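You operate a simulated robot arm through the tools that you are given. There is no shell and no other tool.

You are at the controls of a simulated robot arm. One attempt, no reset.

Task
Flush the old yellow soap into the teal bottle, then fill the brown bottle with clean blue.
Fine: one pull at 50 for the flush, one at 200 for the fill; leave the brown bottle under the nozzle, the third stays empty.

Only the result counts: the job must be done as asked and must still hold three seconds after the hand-in. Knocking over, shifting, dropping, spilling or breaking anything else fails it.

Robot
A 6-joint arm with a two-finger parallel gripper, fixed in place. Base frame: the origin is at the foot of the arm, x ahead of it, y to its left, z up; the work surface is at about z = 860. Units: mm, degrees, N and s.
With the tool pointing down near the work surface it reaches from about 260 to 680 mm from the base axis. Its first joint turns from -66.0 to 66.0 degrees. Payload 2.9 kg.
The TCP is the grasp point between the finger pads, 30 mm short of the fingertips. In the tool frame z runs along the fingers and y along their closing line. Largest opening 110 mm; finger width 20, thickness 10; the body of the gripper, 48 by 112 mm, starts 55 mm behind the TCP.
Orientation is that of the tool frame in the base frame, as a unit quaternion [x, y, z, w]. With the fingers straight down and closing along the base's y, the tool's x points along the base's -x, its y along +y and its z along -z.

Tools
- The arm moves only by the tool nudge_tool. Its argument "plan" is a list of rows, each a list of 2 entries, a list of its own where there are three numbers: the shift along the tool's x, y, z in mm, then the turn, a rotation vector about the tool's x, y, z in degrees. In form: [[[tx, ty, tz], [wx, wy, wz]], ...]. A call has 1 to 20 rows; each row is the pose to reach, as a shift and turn from the pose commanded when the call began, along the tool's axes at that moment. "grip" is the gripper command, from -1 (shut) to 1 (fully open), values between in proportion, set as the call begins (left out, the last holds). Each row takes 0.2 s and may step no farther than 50 mm and 8.6 degrees from the row before; otherwise, or with a gripper value out of range, the whole call is refused. Where a pose cannot be reached the arm comes as near as it can. A force on the tool above 90 N (or 10 N above the force at the start of the call, whichever is more), or a blocked arm, ends the call early, and 0.2 s more pass. Each finger travels about 108 mm/s and halts on what it meets, pressing with about 27 N; the grip force reading is that of the motor and also rises with nothing between the fingers. The clock runs only during rows and for 0.2 s after the last one: add rows that repeat a pose to give the fingers time. The reply holds the time, the measured pose of the TCP, the force on the tool along the base axes, the opening and the grip force, in the units named above and with some noise, with the torque about the TCP (base axes, N m) and any sound that the robot's microphone picked up, and new pictures: "pictures" is both (left out), scene, wrist or none.
- Cameras (640 x 400 px; columns grow to the right, rows downward): "scene" is fixed at [75.3, 433.7, 1407.3]; the picture's right is [-0.75, -0.66, 0.00], its down [-0.28, 0.32, -0.91] and it looks along [0.60, -0.68, -0.42] (base axes); focal length 343 px, centre (320, 200). "wrist" rides on the gripper at [72, 17, -103] in the tool frame; the picture's right is [-0.23, 0.97, 0.00], its down [-0.76, -0.18, -0.62] and it looks along [-0.61, -0.14, 0.78] (tool axes); focal length 222 px, centre (320, 200). There is no depth. A picture from a camera that has moved, and an enlarged one, comes with that camera's place and axes in the base frame and with its lens. The place of the scene camera against the robot may be out by one fixed shift of up to 12 mm in any direction.
- zoom(camera, box): a new picture of the part [left, top, right, bottom] of that camera's present view, enlarged. No time passes.
- close_job(): hands the job in; it is judged then, once.

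Places have to be worked out from the pictures, the camera data and where the tool is seen. Open the gripper and draw the arm clear of the work before you hand the job in, unless the task says otherwise.

The tools are called after "Request:" by a JSON object that holds its "api" and its "payload". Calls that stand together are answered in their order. nudge_tool: Moves the arm, as the interface text tells. Its arguments: {"type":"object","properties":{"plan":{"type":"array"},"grip":{"type":"number"},"pictures":{"type":"string","enum":["both","scene","wrist","none"]}},"required":["plan"]} The other tools are called the same way: zoom (camera, box) takes an enlarged picture of a part of a camera's view; close_job () hands the job in.

At the start:

```text
clock: 0.0
position: [386.2, 27.3, 1265.6]
tool_rot: [0.0, 1.0, -0.001, 0.0]
force: [0.7, 0.0, -1.1]
wrist_torque: [0.03, 0.0, 0.03]
gripper_width: 109.8
grip_force: 0.1
```

scene: 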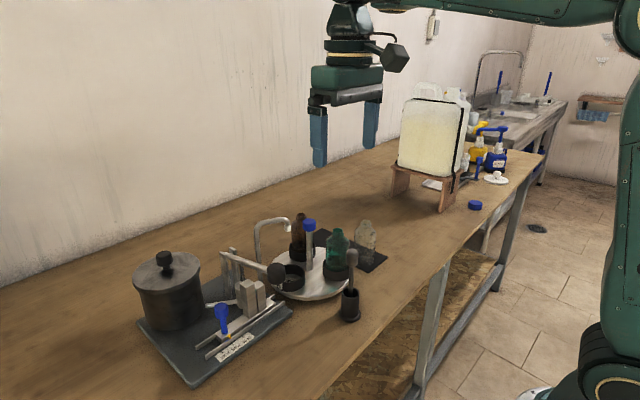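
wrist: 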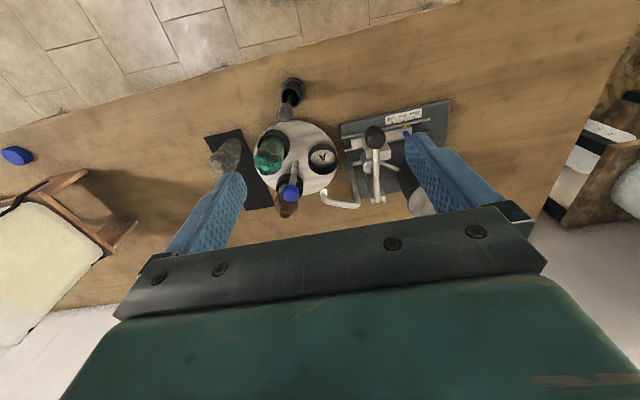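

I start by looking closely at the dispenser, the turntable and the bottles from both cameras before moving.

Request:
{"api": "zoom", "payload": {"camera": "scene", "box": [120, 200, 400, 390]}}

Request:
{"api": "zoom", "payload": {"camera": "wrist", "box": [190, 60, 470, 230]}}

Request:
{"api": "zoom", "payload": {"camera": "scene", "box": [240, 200, 400, 320]}}

Request:
{"api": "zoom", "payload": {"camera": "scene", "box": [180, 240, 300, 370]}}

```text
2.11 times, centred on (260, 295) of scene
camera zoom: at [75.3, 433.7, 1407.3], right [-0.75, -0.66, 0.0], down [-0.28, 0.32, -0.91], along [0.6, -0.68, -0.42], focal length 722 px, centre (446, 0)
```

zoom: 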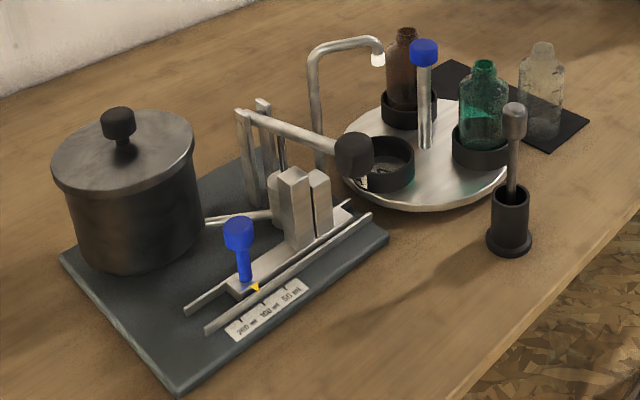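

```text
2.29 times, centred on (330, 145) of wrist
camera zoom: at [314.1, 43.8, 1368.7], right [0.23, 0.97, 0.0], down [0.76, -0.18, 0.62], along [0.61, -0.14, -0.78], focal length 508 px, centre (297, 326)
```

zoom: 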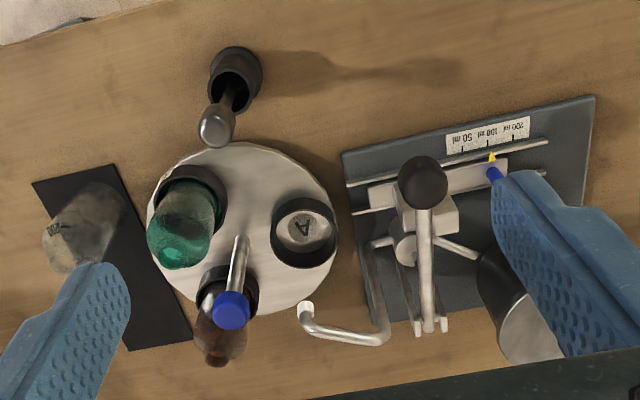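

```text
3.33 times, centred on (320, 260) of scene
camera zoom: at [75.3, 433.7, 1407.3], right [-0.75, -0.66, 0.0], down [-0.28, 0.32, -0.91], along [0.6, -0.68, -0.42], focal length 1144 px, centre (320, 0)
```

zoom: 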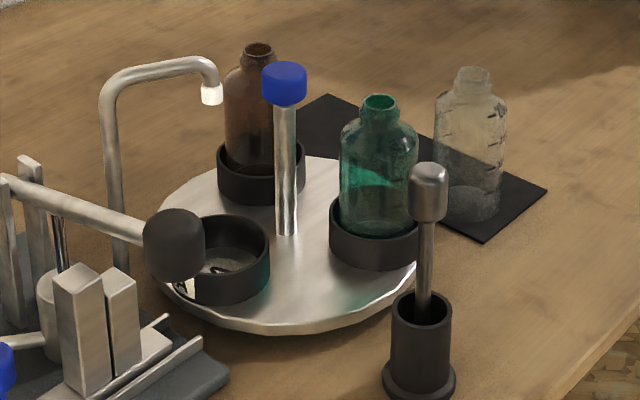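

```text
3.08 times, centred on (240, 305) of scene
camera zoom: at [75.3, 433.7, 1407.3], right [-0.75, -0.66, 0.0], down [-0.28, 0.32, -0.91], along [0.6, -0.68, -0.42], focal length 1056 px, centre (566, -123)
```

zoom: 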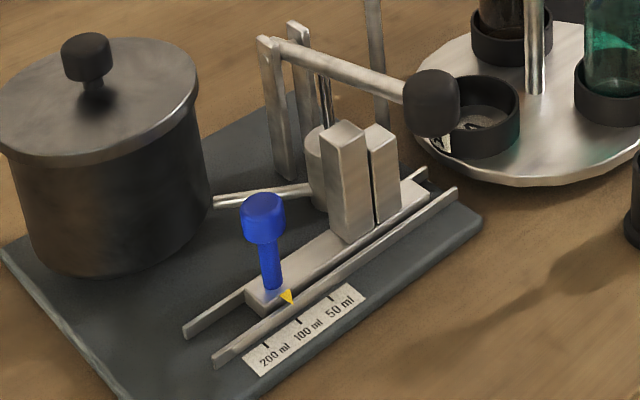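

The pictures show a turntable (pocket A under the nozzle at about (555,-4), teal at about (495,-101), brown at about (610,-100), blue-capped centre post), a lever with its knob near (477,99,1020), and a dose slider that reads 100. I move the camera over the dispenser for a clearer view.

Request:
{"api": "nudge_tool", "payload": {"plan": [[[20, 35, 20], [0, 0, 0]], [[40, 70, 40], [0, 0, 0]], [[60, 100, 60], [0, 0, 0]], [[60, 100, 60], [0, 0, 0]]], "pictures": "both"}}

```text
clock: 1.0
position: [326.6, 129.2, 1204.3]
tool_rot: [0.0, 1.0, 0.0, 0.0]
force: [-0.4, 0.0, -0.1]
wrist_torque: [0.01, 0.03, -0.03]
gripper_width: 110.0
grip_force: 0.1
camera wrist: at [253.3, 145.5, 1306.8], right [0.23, 0.97, 0.0], down [0.76, -0.18, 0.62], along [0.61, -0.14, -0.78], focal length 222 px, centre (320, 200)
```

scene: 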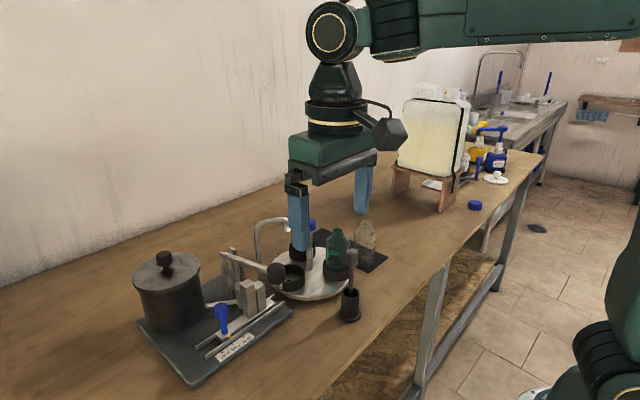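
wrist: 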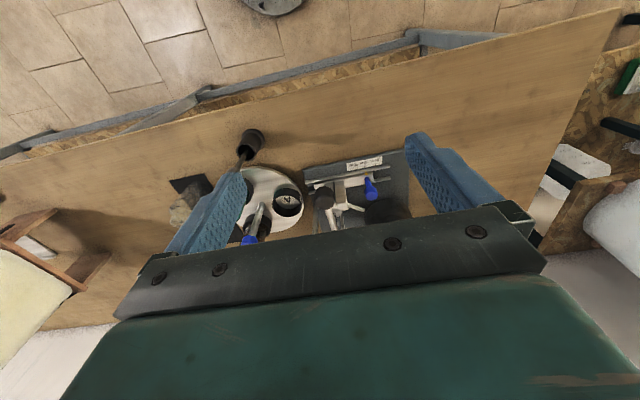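

Request:
{"api": "zoom", "payload": {"camera": "wrist", "box": [230, 130, 430, 255]}}

Request:
{"api": "zoom", "payload": {"camera": "scene", "box": [130, 240, 300, 390]}}

```text
3.20 times, centred on (330, 192) of wrist
camera zoom: at [253.3, 145.5, 1306.8], right [0.23, 0.97, 0.0], down [0.76, -0.18, 0.62], along [0.61, -0.14, -0.78], focal length 711 px, centre (288, 224)
```

zoom: 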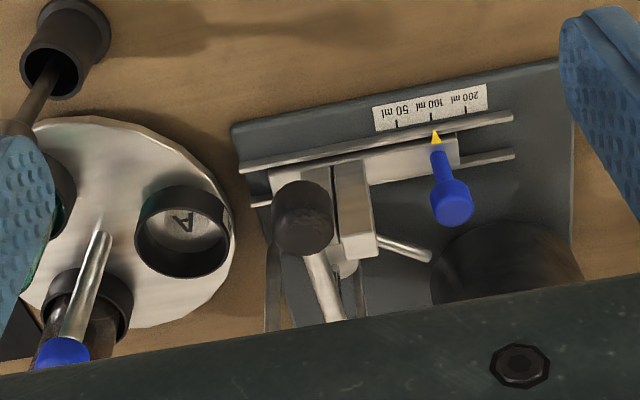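

```text
2.67 times, centred on (215, 315) of scene
camera zoom: at [75.3, 433.7, 1407.3], right [-0.75, -0.66, 0.0], down [-0.28, 0.32, -0.91], along [0.6, -0.68, -0.42], focal length 915 px, centre (600, -107)
```

zoom: 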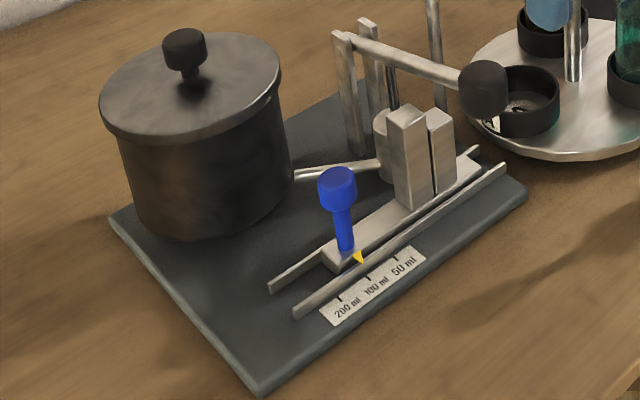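

Slider knob is at about (539,186,950) and the lever knob at about (474,102,1022). The turntable post cap is near (551,-68,1027). Next I move over towards the turntable with the fingers partly closed to get a closer look.

Request:
{"api": "nudge_tool", "payload": {"plan": [[[-20, -40, 0], [0, 0, 0]], [[-40, -80, 0], [0, 0, 0]], [[-60, -120, 0], [0, 0, 0]], [[-80, -160, 0], [0, 0, 0]], [[-100, -197, 10], [0, 0, 0]], [[-120, -197, 20], [0, 0, 0]], [[-120, -197, 20], [0, 0, 0]]], "grip": -0.1}}

```text
clock: 2.6
position: [449.5, -70.5, 1183.3]
tool_rot: [0.0, 1.0, 0.0, 0.0]
force: [0.1, -0.6, -0.3]
wrist_torque: [0.01, 0.01, 0.0]
gripper_width: 49.5
grip_force: 0.1
camera wrist: at [376.7, -52.6, 1286.6], right [0.23, 0.97, 0.0], down [0.76, -0.18, 0.62], along [0.61, -0.14, -0.78], focal length 222 px, centre (320, 200)
```

scene: 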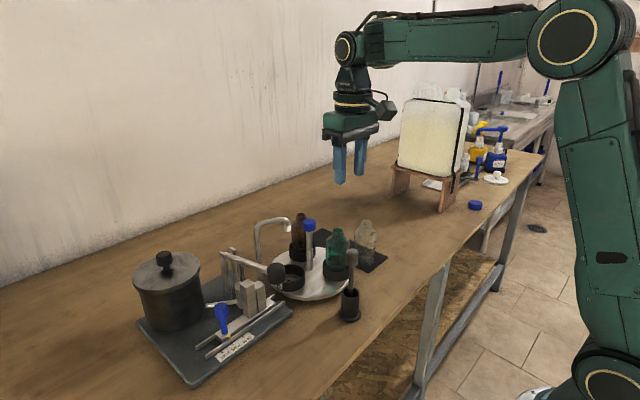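
wrist: 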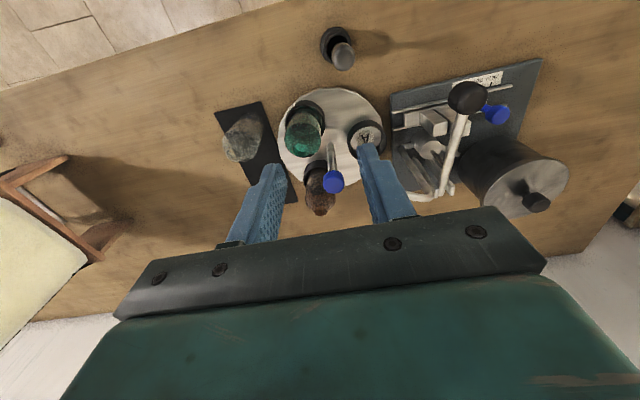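

Request:
{"api": "zoom", "payload": {"camera": "wrist", "box": [250, 70, 400, 220]}}

Request:
{"api": "zoom", "payload": {"camera": "wrist", "box": [380, 50, 580, 220]}}

Request:
{"api": "zoom", "payload": {"camera": "scene", "box": [240, 200, 360, 310]}}

```text
2.67 times, centred on (325, 145) of wrist
camera zoom: at [376.7, -52.6, 1286.6], right [0.23, 0.97, 0.0], down [0.76, -0.18, 0.62], along [0.61, -0.14, -0.78], focal length 592 px, centre (307, 347)
```

zoom: 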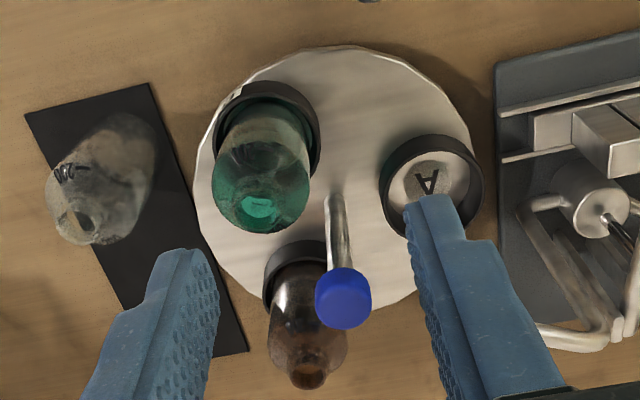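

```text
2.35 times, centred on (480, 135) of wrist
camera zoom: at [376.7, -52.6, 1286.6], right [0.23, 0.97, 0.0], down [0.76, -0.18, 0.62], along [0.61, -0.14, -0.78], focal length 523 px, centre (-56, 353)
```

zoom: 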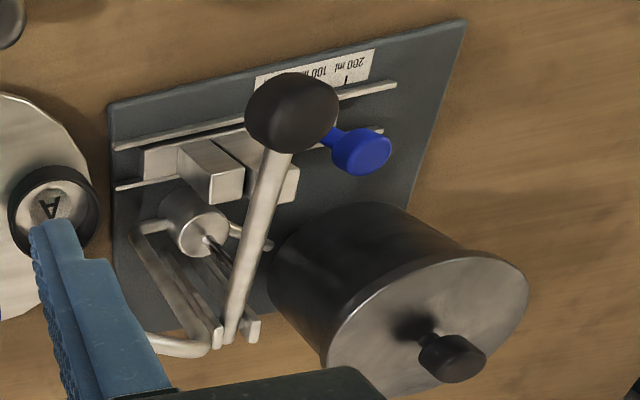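

```text
3.64 times, centred on (300, 255) of scene
camera zoom: at [75.3, 433.7, 1407.3], right [-0.75, -0.66, 0.0], down [-0.28, 0.32, -0.91], along [0.6, -0.68, -0.42], focal length 1248 px, centre (393, 0)
```

zoom: 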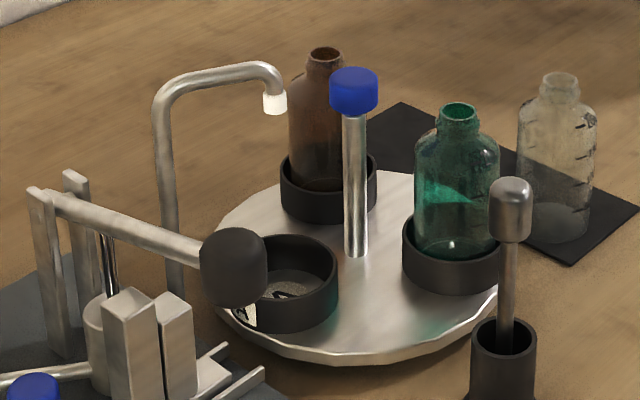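

The post stands at the disc centre, about (556.5,-74), with its cap at about z 1006–1032. I go above it, pre-turned 60° counter-clockwise so there is room for a 120° clockwise turn, and check the alignment.

Request:
{"api": "nudge_tool", "payload": {"plan": [[[-20, -1, 5], [0, 0, -8]], [[-45, -2, 15], [0, 0, -16]], [[-70, -3, 30], [0, 0, -24]], [[-95, -3.5, 50], [0, 0, -32]], [[-107, -3.5, 70], [0, 0, -40]], [[-107, -3.5, 83], [0, 0, -48]], [[-107, -3.5, 83], [0, 0, -56]], [[-107, -3.5, 83], [0, 0, -60]], [[-107, -3.5, 83], [0, 0, -60]]]}}

```text
clock: 4.6
position: [552.7, -73.7, 1102.5]
tool_rot: [-0.5, 0.866, 0.0, -0.001]
force: [-0.2, 0.1, -0.3]
wrist_torque: [0.01, 0.01, 0.0]
gripper_width: 49.7
grip_force: 0.1
camera wrist: at [501.4, -127.7, 1205.7], right [-0.73, 0.68, 0.0], down [0.53, 0.57, 0.62], along [0.43, 0.46, -0.78], focal length 222 px, centre (320, 200)
```

scene: 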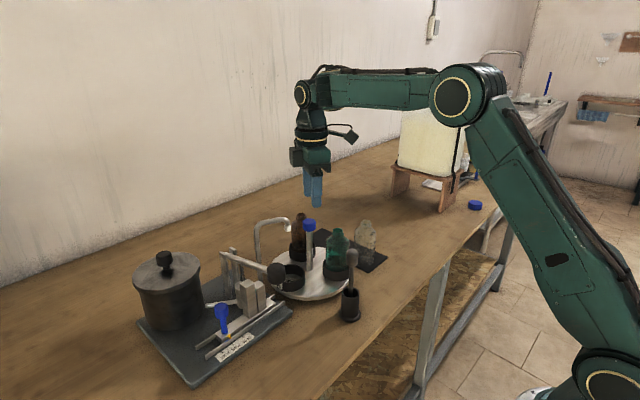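
wrist: 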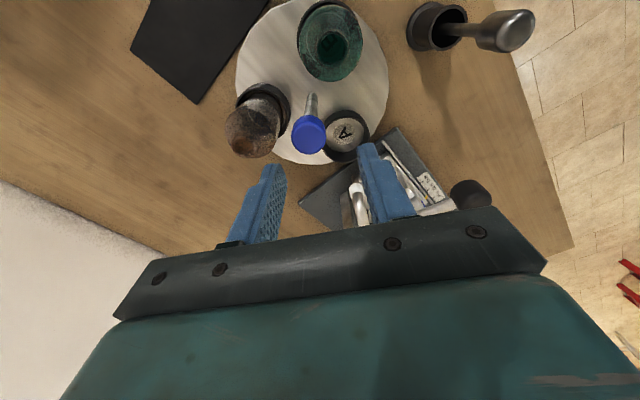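

The tool is above the post; I zoom in to measure the cap's position against the fingers.

Request:
{"api": "zoom", "payload": {"camera": "wrist", "box": [220, 60, 400, 180]}}

Request:
{"api": "zoom", "payload": {"camera": "scene", "box": [250, 130, 370, 290]}}

```text
3.33 times, centred on (310, 120) of wrist
camera zoom: at [501.4, -127.7, 1205.7], right [-0.73, 0.68, 0.0], down [0.53, 0.57, 0.62], along [0.43, 0.46, -0.78], focal length 740 px, centre (353, 467)
```

zoom: 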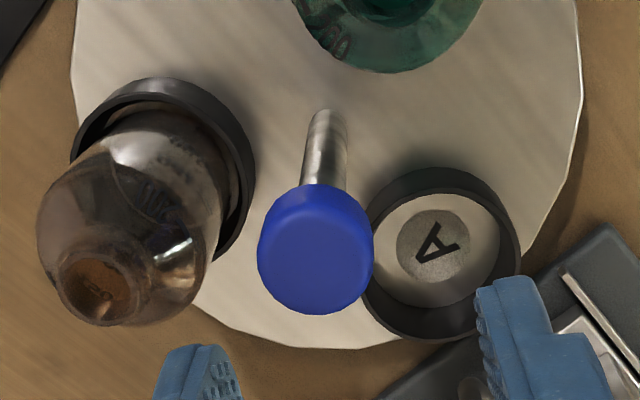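

```text
2.50 times, centred on (310, 210) of scene
camera zoom: at [75.3, 433.7, 1407.3], right [-0.75, -0.66, 0.0], down [-0.28, 0.32, -0.91], along [0.6, -0.68, -0.42], focal length 858 px, centre (345, 175)
```

zoom: 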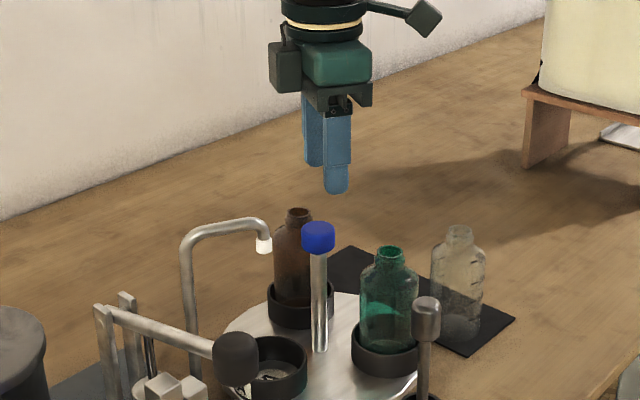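

From close above, the cap is offset from the grasp axis by about (+5.6,-5.8) mm in base axes, so the post is near (558.5,-79.5). I shift by that, lower part way and check again.

Request:
{"api": "nudge_tool", "payload": {"plan": [[[2.2, -7.75, 0], [0, 0, 0]], [[2.2, -7.75, 30], [0, 0, 0]], [[2.2, -7.75, 30], [0, 0, 0]], [[2.2, -7.75, 30], [0, 0, 0]]]}}

Request:
{"api": "zoom", "payload": {"camera": "wrist", "box": [220, 80, 420, 220]}}

Request:
{"api": "zoom", "payload": {"camera": "scene", "box": [250, 150, 370, 260]}}

```text
clock: 5.6
position: [558.0, -80.8, 1070.8]
tool_rot: [-0.499, 0.866, 0.0, 0.0]
force: [-0.5, 0.1, 0.9]
wrist_torque: [0.03, 0.02, 0.0]
gripper_width: 49.7
grip_force: 0.0
camera wrist: at [507.2, -134.2, 1173.9], right [-0.73, 0.68, 0.0], down [0.53, 0.57, 0.62], along [0.43, 0.46, -0.78], focal length 222 px, centre (320, 200)
```

scene: 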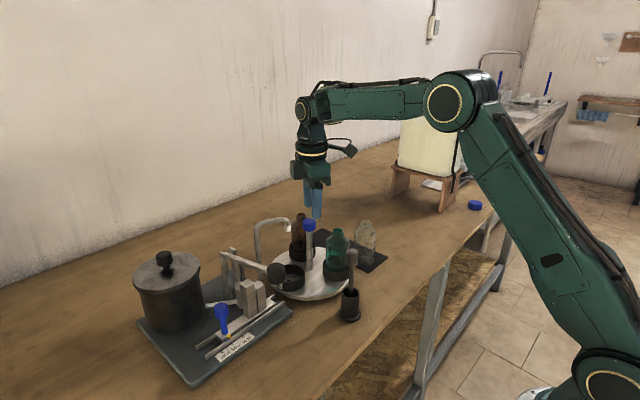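
wrist: 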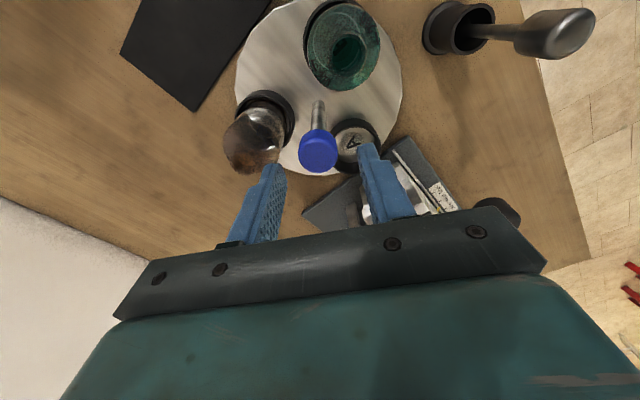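

```text
2.86 times, centred on (320, 150) of wrist
camera zoom: at [507.2, -134.2, 1173.9], right [-0.73, 0.68, 0.0], down [0.53, 0.57, 0.62], along [0.43, 0.46, -0.78], focal length 635 px, centre (320, 343)
```

zoom: 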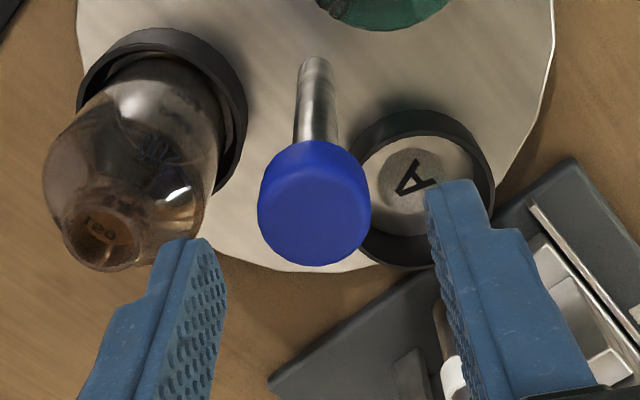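

```text
3.64 times, centred on (310, 205) of scene
camera zoom: at [75.3, 433.7, 1407.3], right [-0.75, -0.66, 0.0], down [-0.28, 0.32, -0.91], along [0.6, -0.68, -0.42], focal length 1248 px, centre (356, 182)
```

zoom: 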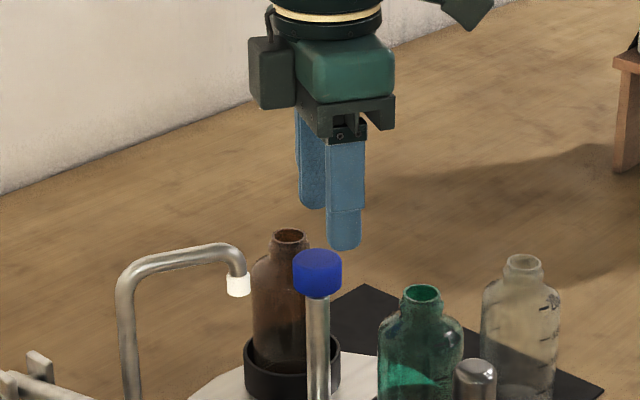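

The cap is centred between the fingers with its top about 43 mm below the TCP (z ≈ 1028). I lower 38 mm so the tips straddle the cap, then close in the next call.

Request:
{"api": "nudge_tool", "payload": {"plan": [[[0, -0.6, 20], [0, 0, 0]], [[0, -0.6, 38], [0, 0, 0]], [[0, -0.6, 38], [0, 0, 0]], [[0, -0.6, 38], [0, 0, 0]]]}}

Request:
{"api": "zoom", "payload": {"camera": "scene", "box": [240, 150, 380, 300]}}

```text
clock: 6.6
position: [559.6, -80.4, 1032.5]
tool_rot: [-0.5, 0.866, 0.0, -0.001]
force: [0.3, -1.0, -0.1]
wrist_torque: [0.04, 0.02, 0.01]
gripper_width: 49.6
grip_force: 0.0
camera wrist: at [507.4, -134.3, 1136.8], right [-0.73, 0.68, 0.0], down [0.53, 0.57, 0.62], along [0.43, 0.46, -0.78], focal length 222 px, centre (320, 200)
```

scene: 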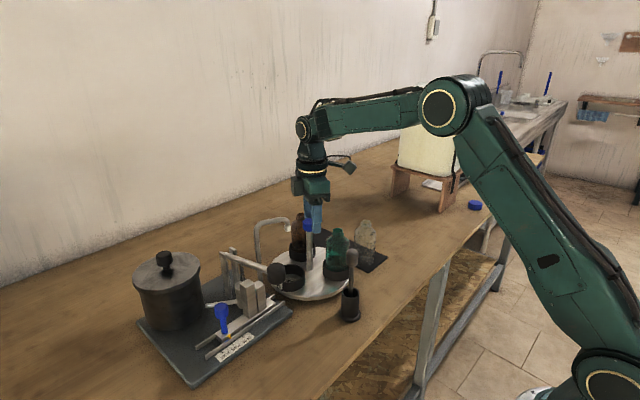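
wrist: 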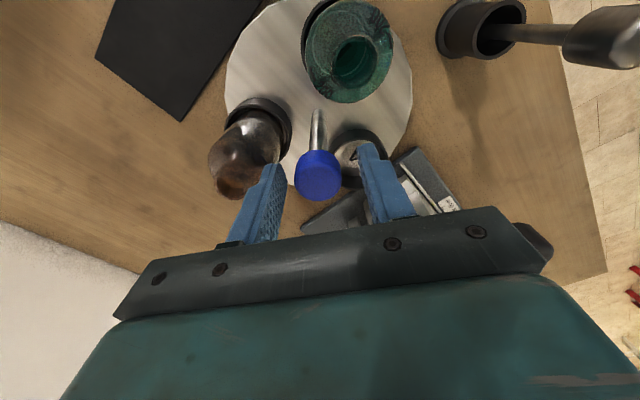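

```text
2.67 times, centred on (310, 225) of scene
camera zoom: at [75.3, 433.7, 1407.3], right [-0.75, -0.66, 0.0], down [-0.28, 0.32, -0.91], along [0.6, -0.68, -0.42], focal length 915 px, centre (347, 133)
```

zoom: 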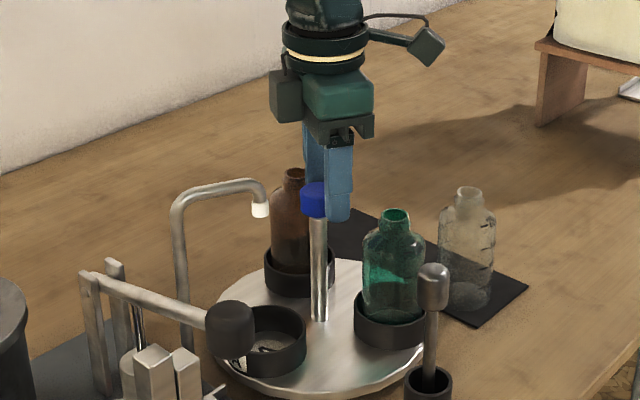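

I zoom once more to check the cap sits between the pads before closing.

Request:
{"api": "zoom", "payload": {"camera": "wrist", "box": [240, 110, 400, 220]}}

```text
3.64 times, centred on (320, 165) of wrist
camera zoom: at [507.4, -134.3, 1136.8], right [-0.73, 0.68, 0.0], down [0.53, 0.57, 0.62], along [0.43, 0.46, -0.78], focal length 808 px, centre (320, 327)
```

zoom: 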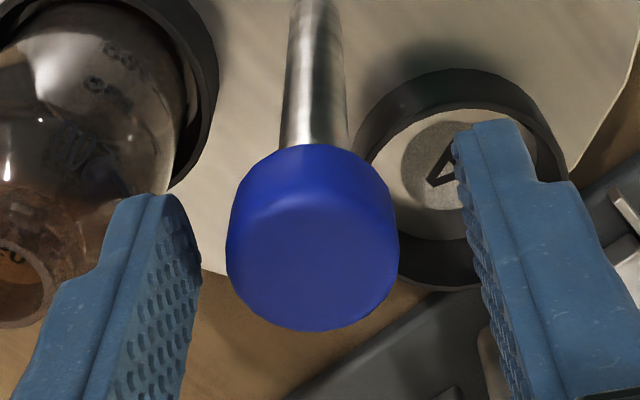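

The three views agree that the cap's top is about 10 mm below the TCP and 2 mm off in tool x. I lower 5 mm, correct, and close on the cap.

Request:
{"api": "nudge_tool", "payload": {"plan": [[[-2.3, -0.9, 5], [0, 0, 0]], [[-2.3, -0.9, 5], [0, 0, 0]]], "pictures": "none"}}

Request:
{"api": "nudge_tool", "payload": {"plan": [[[0, 0, 0], [0, 0, 0]], [[0, 0, 0], [0, 0, 0]], [[0, 0, 0], [0, 0, 0]]], "grip": -1}}

```text
clock: 7.2
position: [561.1, -76.0, 1028.8]
tool_rot: [-0.5, 0.866, 0.001, 0.0]
force: [0.1, 0.2, -0.1]
wrist_torque: [-0.02, 0.03, -0.02]
gripper_width: 49.8
grip_force: 0.1
```

```text
clock: 8.0
position: [563.0, -77.7, 1028.1]
tool_rot: [-0.499, 0.867, -0.002, 0.001]
force: [23.0, -10.7, -6.4]
wrist_torque: [0.04, 0.1, -0.12]
gripper_width: 31.5
grip_force: 44.9
camera wrist: at [511.0, -132.7, 1131.6], right [-0.73, 0.68, 0.0], down [0.53, 0.57, 0.63], along [0.43, 0.45, -0.78], focal length 222 px, centre (320, 200)
```

scene: 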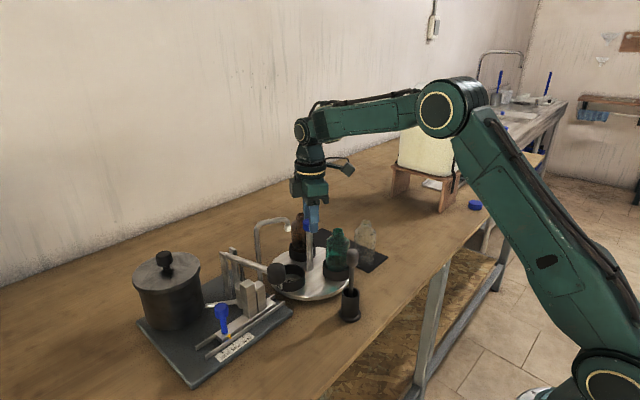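
wrist: 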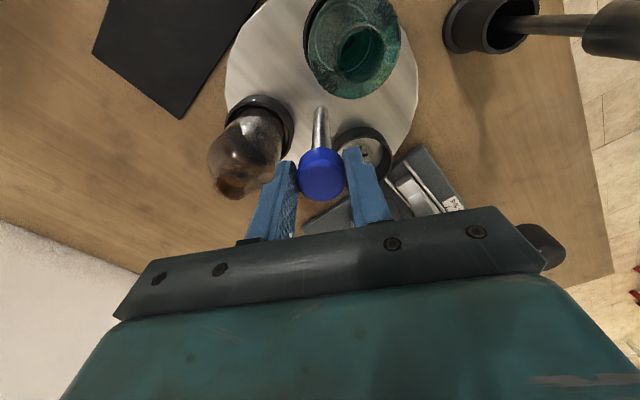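

The grip holds the cap (31.5 mm), but a 25 N side force shows that the cap sits about 2.5 mm towards tool -y. I shift that way to relieve the load.

Request:
{"api": "nudge_tool", "payload": {"plan": [[[0, -1.3, 0], [0, 0, 0]], [[0, -2.5, 0], [0, 0, 0]], [[0, -2.5, 0], [0, 0, 0]], [[0, -2.5, 0], [0, 0, 0]]], "pictures": "none"}}

```text
clock: 9.0
position: [563.6, -78.1, 1028.9]
tool_rot: [-0.5, 0.866, 0.001, -0.003]
force: [-7.4, -4.3, -7.5]
wrist_torque: [-0.47, -0.14, 0.01]
gripper_width: 31.6
grip_force: 45.0
```

The side load is mostly gone. I try a first 20° clockwise turn to see whether the disc follows.

Request:
{"api": "nudge_tool", "payload": {"plan": [[[0, 0, 0], [0, 0, 4]], [[0, 0, 0], [0, 0, 8]], [[0, 0, 0], [0, 0, 12]], [[0, 0, 0], [0, 0, 16]], [[0, 0, 0], [0, 0, 20]], [[0, 0, 0], [0, 0, 20]]]}}

Request:
{"api": "zoom", "payload": {"camera": "scene", "box": [240, 170, 400, 310]}}

```text
clock: 10.4
position: [561.7, -77.2, 1028.1]
tool_rot: [-0.342, 0.94, 0.002, -0.004]
force: [-31.3, 13.6, -5.2]
wrist_torque: [0.21, -0.15, 0.07]
gripper_width: 31.7
grip_force: 44.8
camera wrist: at [496.7, -111.5, 1132.6], right [-0.45, 0.89, 0.01], down [0.7, 0.35, 0.62], along [0.55, 0.28, -0.79], focal length 222 px, centre (320, 200)
```

scene: 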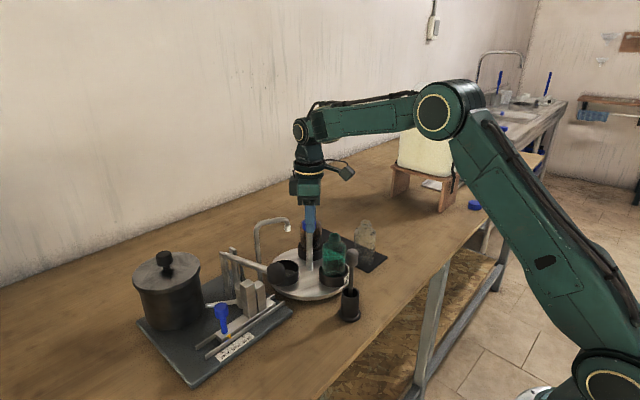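
wrist: 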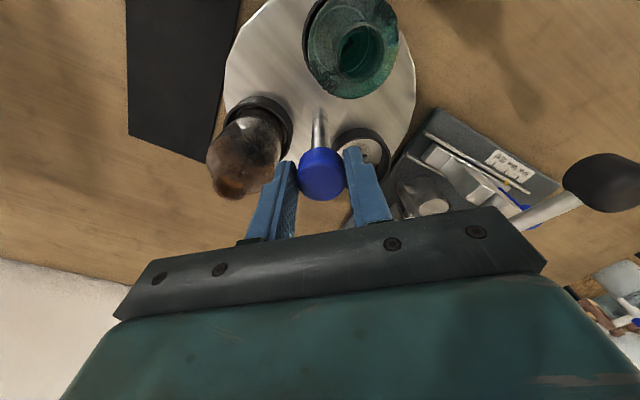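

```text
2.86 times, centred on (320, 240) of scene
camera zoom: at [74.4, 434.1, 1407.3], right [-0.75, -0.66, 0.0], down [-0.28, 0.32, -0.91], along [0.6, -0.68, -0.42], focal length 980 px, centre (320, 86)
```

zoom: 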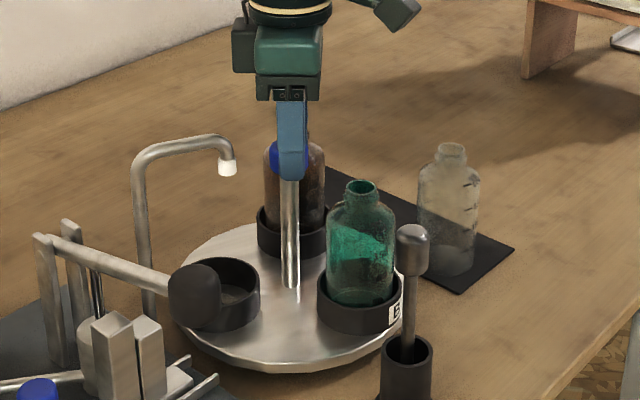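

The disc follows (teal has moved towards the front, label B is showing). A 33 N side load has built up along tool y, so I shift 2.5 mm to relieve it before going on.

Request:
{"api": "nudge_tool", "payload": {"plan": [[[0, 1.3, 0], [0, 0, 0]], [[0, 2.5, 0], [0, 0, 0]], [[0, 2.5, 0], [0, 0, 0]]], "pictures": "wrist"}}

Request:
{"api": "zoom", "payload": {"camera": "wrist", "box": [240, 110, 400, 220]}}

```text
clock: 11.2
position: [563.3, -78.0, 1028.2]
tool_rot: [-0.342, 0.94, -0.001, -0.001]
force: [-14.4, 8.0, -4.1]
wrist_torque: [-0.76, 0.82, 0.04]
gripper_width: 31.5
grip_force: 45.0
camera wrist: at [495.7, -111.2, 1132.2], right [-0.45, 0.89, 0.0], down [0.7, 0.35, 0.62], along [0.55, 0.28, -0.78], focal length 222 px, centre (320, 200)
```

wrist: 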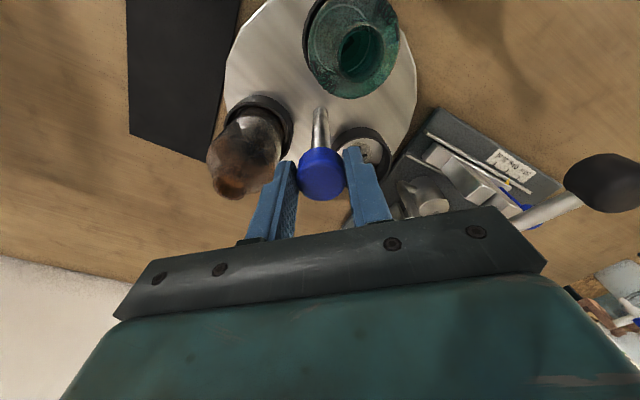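

```text
3.64 times, centred on (320, 165) of wrist
camera zoom: at [495.7, -111.2, 1132.2], right [-0.45, 0.89, 0.0], down [0.7, 0.35, 0.62], along [0.55, 0.28, -0.78], focal length 808 px, centre (320, 327)
```

zoom: 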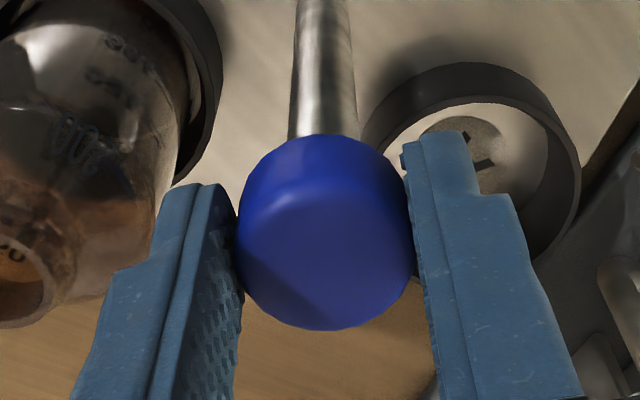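

The pads hold the cap evenly, and the load has dropped to 16 N. I continue turning 25° with a small y correction.

Request:
{"api": "nudge_tool", "payload": {"plan": [[[0, 1, 0], [0, 0, 5]], [[0, 1.5, 0], [0, 0, 10]], [[0, 2, 0], [0, 0, 15]], [[0, 2.3, 0], [0, 0, 20]], [[0, 2.5, 0], [0, 0, 25]], [[0, 2.5, 0], [0, 0, 25]]], "pictures": "none"}}

```text
clock: 12.6
position: [561.3, -76.5, 1030.1]
tool_rot: [-0.129, 0.992, 0.0, 0.0]
force: [-8.7, -0.2, -10.4]
wrist_torque: [-0.17, -0.83, -0.03]
gripper_width: 31.6
grip_force: 45.1
```

Forces are low after 45° in total. I continue another 30°.

Request:
{"api": "nudge_tool", "payload": {"plan": [[[0, 0, 0], [0, 0, 5]], [[0, 0.3, 0], [0, 0, 10]], [[0, 0.5, 0], [0, 0, 15]], [[0, 0.5, 0], [0, 0, 20]], [[0, 0.5, 0], [0, 0, 25]], [[0, 0.5, 0], [0, 0, 30]], [[0, 0.5, 0], [0, 0, 30]]], "pictures": "both"}}

```text
clock: 14.2
position: [560.7, -73.3, 1028.9]
tool_rot: [0.131, 0.991, -0.001, 0.0]
force: [3.6, 8.1, -14.9]
wrist_torque: [-0.53, -0.98, 0.0]
gripper_width: 31.3
grip_force: 44.8
camera wrist: at [495.4, -39.2, 1132.1], right [0.47, 0.88, 0.0], down [0.69, -0.37, 0.62], along [0.55, -0.29, -0.78], focal length 222 px, centre (320, 200)
```

scene: 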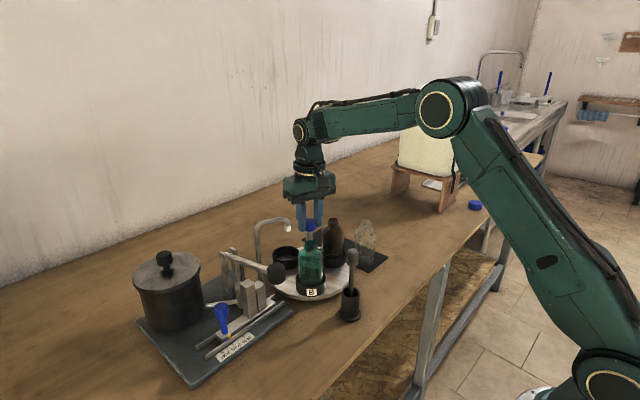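
wrist: 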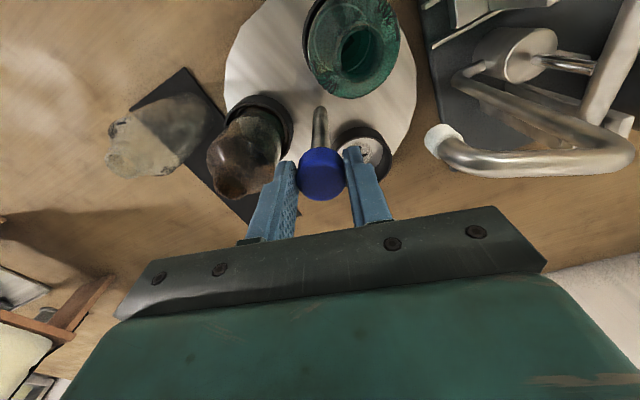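

No slip so far: the disc looks unchanged relative to the gripper. I turn the remaining 45°, lowering 1 mm to relieve the vertical load.

Request:
{"api": "nudge_tool", "payload": {"plan": [[[0, 0, 0.5], [0, 0, 5]], [[0, 0, 1], [0, 0, 10]], [[0, 0, 1], [0, 0, 15]], [[0, 0, 1], [0, 0, 20]], [[0, 0, 1], [0, 0, 25]], [[0, 0, 1], [0, 0, 25]]], "pictures": "none"}}

```text
clock: 15.6
position: [562.4, -73.0, 1029.1]
tool_rot: [0.341, 0.94, 0.0, 0.001]
force: [7.0, 25.8, -2.2]
wrist_torque: [0.61, 0.61, 0.06]
gripper_width: 31.3
grip_force: 45.2
```

A side load of 25 N along tool +y has returned; I shift about 2 mm and finish the last 20°.

Request:
{"api": "nudge_tool", "payload": {"plan": [[[0, 1.5, 0], [0, 0, 2]], [[0, 2, 0], [0, 0, 7]], [[0, 2.2, 0], [0, 0, 12]], [[0, 2.4, 0], [0, 0, 16]], [[0, 2.6, 0], [0, 0, 20]], [[0, 2.6, 0], [0, 0, 20]]], "pictures": "both"}}

Request:
{"api": "zoom", "payload": {"camera": "scene", "box": [220, 170, 380, 310]}}

```text
clock: 17.0
position: [563.5, -71.0, 1028.9]
tool_rot: [0.5, 0.866, 0.001, 0.001]
force: [6.3, 18.7, 6.4]
wrist_torque: [-0.03, -0.03, 0.03]
gripper_width: 31.3
grip_force: 44.5
camera wrist: at [541.0, -0.8, 1132.1], right [0.96, 0.29, 0.0], down [0.23, -0.75, 0.62], along [0.18, -0.6, -0.78], focal length 222 px, centre (320, 200)
```

scene: 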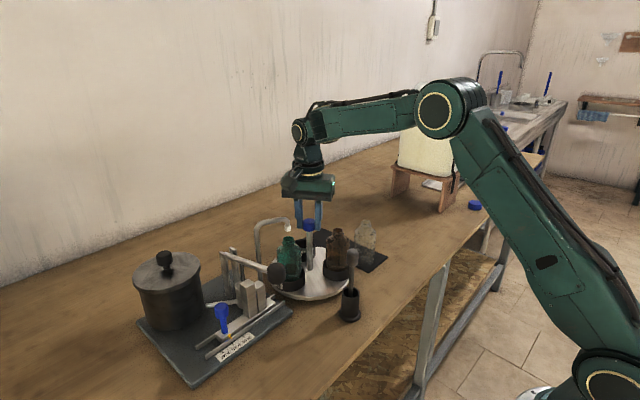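
wrist: 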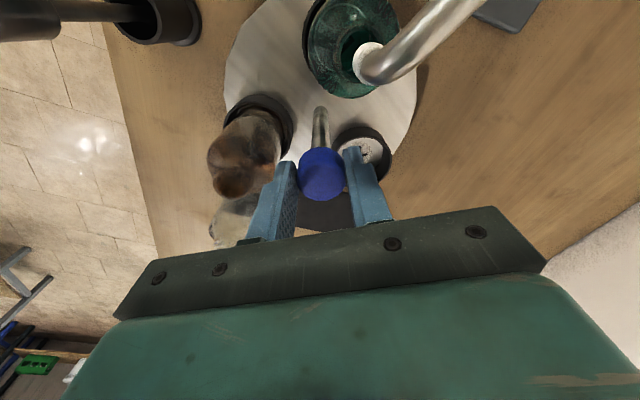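

```text
2.86 times, centred on (300, 240) of scene
camera zoom: at [75.4, 434.3, 1407.1], right [-0.75, -0.66, 0.0], down [-0.28, 0.32, -0.91], along [0.6, -0.68, -0.42], focal length 980 px, centre (377, 86)
```

zoom: 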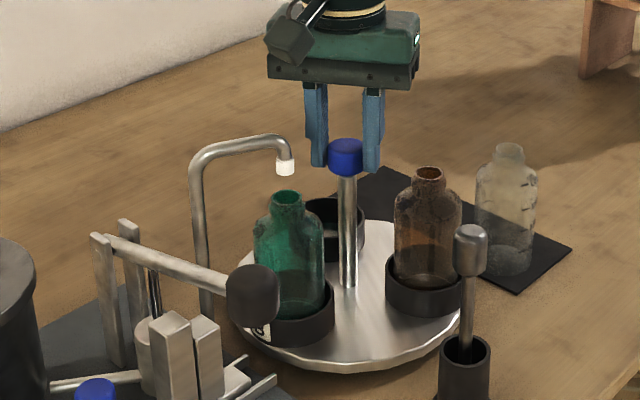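

Teal is now near the nozzle. I zoom in to check the mouth against the nozzle tip.

Request:
{"api": "zoom", "payload": {"camera": "wrist", "box": [280, 0, 460, 120]}}

Request:
{"api": "zoom", "payload": {"camera": "scene", "box": [260, 200, 330, 310]}}

```text
3.33 times, centred on (370, 60) of wrist
camera zoom: at [541.0, -0.8, 1132.1], right [0.96, 0.29, 0.0], down [0.23, -0.75, 0.62], along [0.18, -0.6, -0.78], focal length 740 px, centre (153, 667)
```

zoom: 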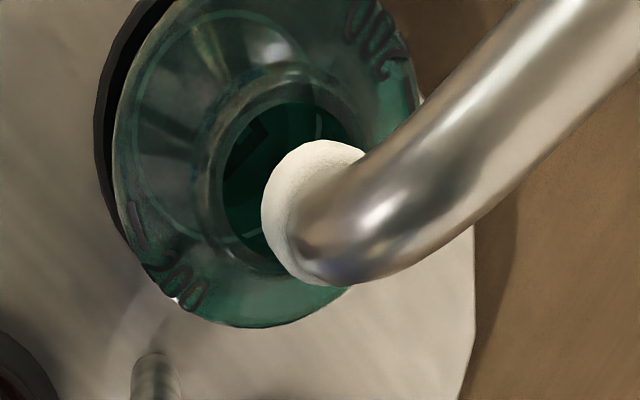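

```text
3.64 times, centred on (295, 255) of scene
camera zoom: at [75.4, 434.3, 1407.1], right [-0.75, -0.66, 0.0], down [-0.28, 0.32, -0.91], along [0.6, -0.68, -0.42], focal length 1248 px, centre (411, 0)
```

zoom: 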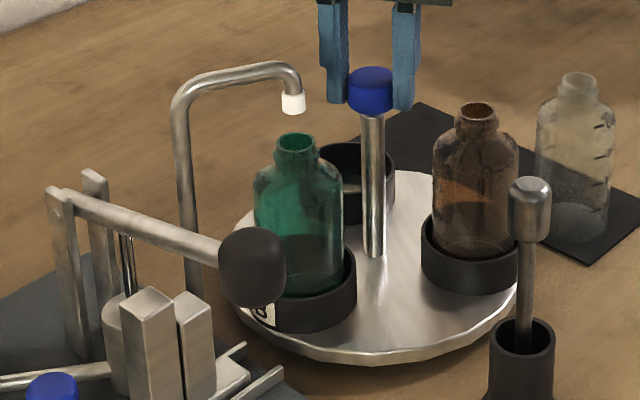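

Mouth and nozzle agree within about 2–3 mm, which is well inside the mouth. I open to 50 mm, rise clear, and check that the disc stays put.

Request:
{"api": "nudge_tool", "payload": {"plan": [[[0, 0, 0], [0, 0, 0]], [[0, 0, 0], [0, 0, 0]], [[0, 0, -10], [0, 0, 0]], [[0, 0, -40], [0, 0, 0]], [[0, 0, -80], [0, 0, 0]], [[0, 0, -80], [0, 0, 0]]], "grip": -0.1}}

Request:
{"api": "zoom", "payload": {"camera": "scene", "box": [220, 190, 380, 310]}}

Request:
{"api": "zoom", "payload": {"camera": "wrist", "box": [220, 20, 460, 200]}}

```text
clock: 18.4
position: [559.9, -72.3, 1108.3]
tool_rot: [0.5, 0.866, 0.001, 0.001]
force: [0.4, 0.6, -0.4]
wrist_torque: [0.02, 0.03, -0.04]
gripper_width: 49.6
grip_force: 0.0
camera wrist: at [538.7, -2.1, 1211.9], right [0.96, 0.29, 0.0], down [0.23, -0.75, 0.62], along [0.18, -0.6, -0.78], focal length 222 px, centre (320, 200)
```

scene: 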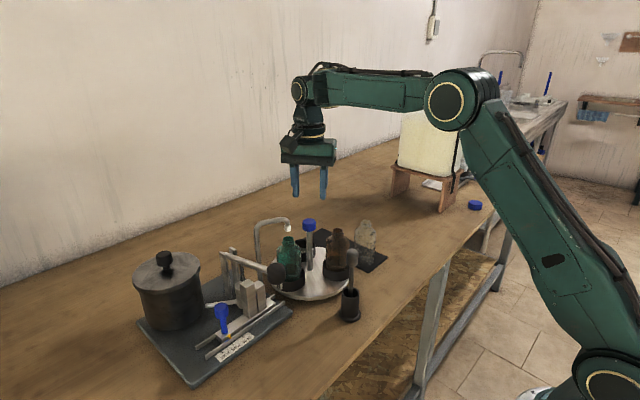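
wrist: 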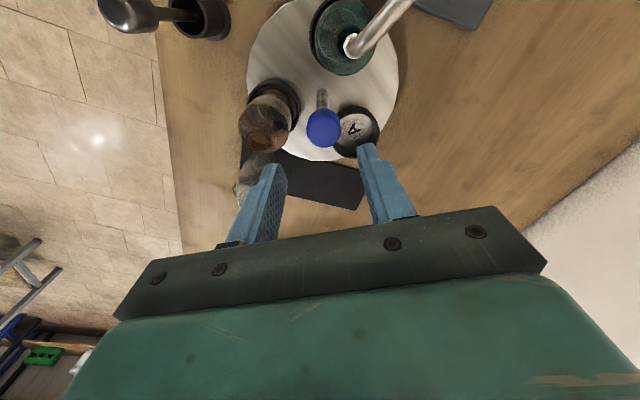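

```text
3.33 times, centred on (300, 250) of scene
camera zoom: at [75.3, 433.7, 1407.3], right [-0.75, -0.66, 0.0], down [-0.28, 0.32, -0.91], along [0.6, -0.68, -0.42], focal length 1144 px, centre (387, 33)
```

zoom: 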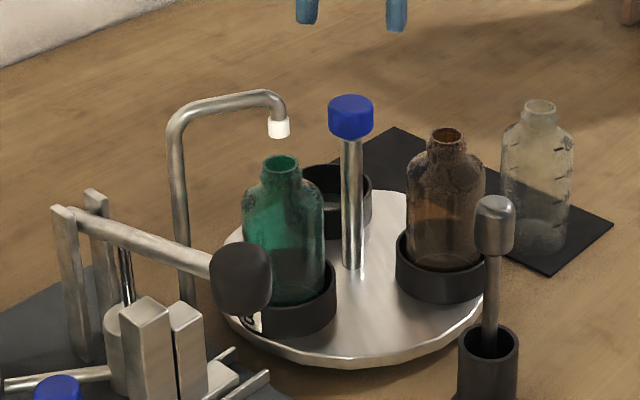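

```text
2.22 times, centred on (340, 110) of wrist
camera zoom: at [538.7, -2.1, 1211.9], right [0.96, 0.29, 0.0], down [0.23, -0.75, 0.62], along [0.18, -0.6, -0.78], focal length 494 px, centre (276, 400)
```

zoom: 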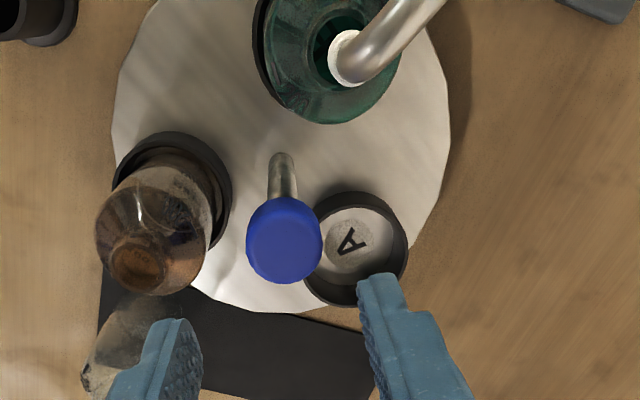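

The disc stays put with teal under the nozzle. Next is the slider: I rise, travel over to above the slider knob at (539,186), and turn so the fingers close along base x, clear of the lever and the pot.

Request:
{"api": "nudge_tool", "payload": {"plan": [[[0, 0, -30], [0, 0, 0]], [[39, 18.5, -30], [0, 0, 5]], [[78, 37, -30], [0, 0, 10]], [[117, 55.4, -30], [0, 0, 15]], [[156, 73.9, -30], [0, 0, 20]], [[195, 92.3, -30], [0, 0, 25]], [[233.9, 110.8, -30], [0, 0, 30]], [[233.9, 110.8, 0], [0, 0, 30]], [[233.9, 110.8, 30], [0, 0, 30]], [[233.9, 110.8, 30], [0, 0, 30]], [[233.9, 110.8, 30], [0, 0, 30]]]}}

Request:
{"api": "zoom", "payload": {"camera": "wrist", "box": [200, 20, 440, 220]}}

Request:
{"api": "zoom", "payload": {"camera": "scene", "box": [120, 180, 320, 390]}}

```text
clock: 20.8
position: [542.1, 186.7, 1080.4]
tool_rot: [0.707, 0.708, 0.001, 0.001]
force: [-0.1, 0.3, -0.8]
wrist_torque: [-0.02, 0.02, 0.01]
gripper_width: 49.3
grip_force: 0.1
camera wrist: at [557.9, 258.4, 1183.0], right [0.97, -0.23, 0.0], down [-0.18, -0.76, 0.62], along [-0.14, -0.61, -0.78], focal length 222 px, centre (320, 200)
```

scene: 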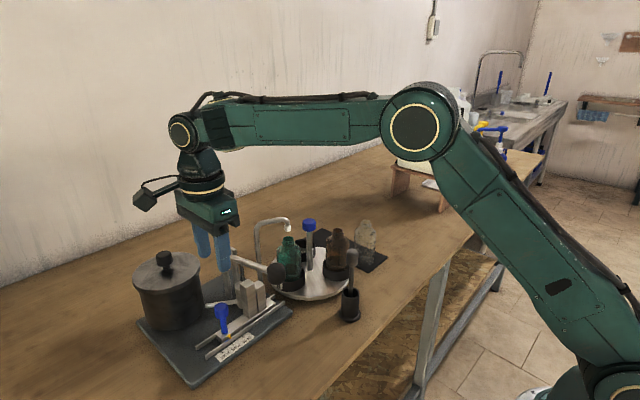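
wrist: 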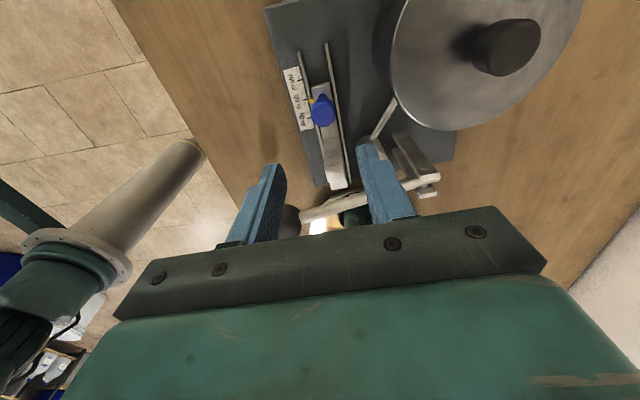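

```text
2.00 times, centred on (320, 120) of wrist
camera zoom: at [557.9, 258.4, 1183.0], right [0.97, -0.23, 0.0], down [-0.18, -0.76, 0.62], along [-0.14, -0.61, -0.78], focal length 444 px, centre (320, 360)
```

zoom: 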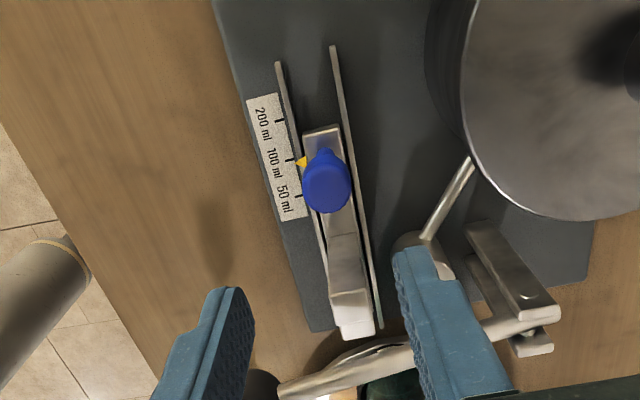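

```text
1.90 times, centred on (220, 285) of scene
camera zoom: at [75.3, 433.7, 1407.3], right [-0.75, -0.66, 0.0], down [-0.28, 0.32, -0.91], along [0.6, -0.68, -0.42], focal length 654 px, centre (510, 38)
```

zoom: 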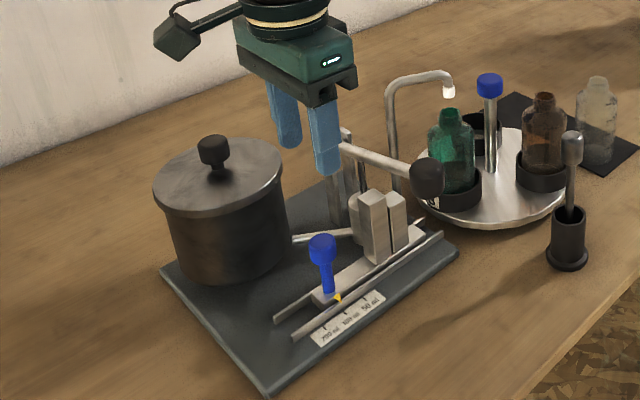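

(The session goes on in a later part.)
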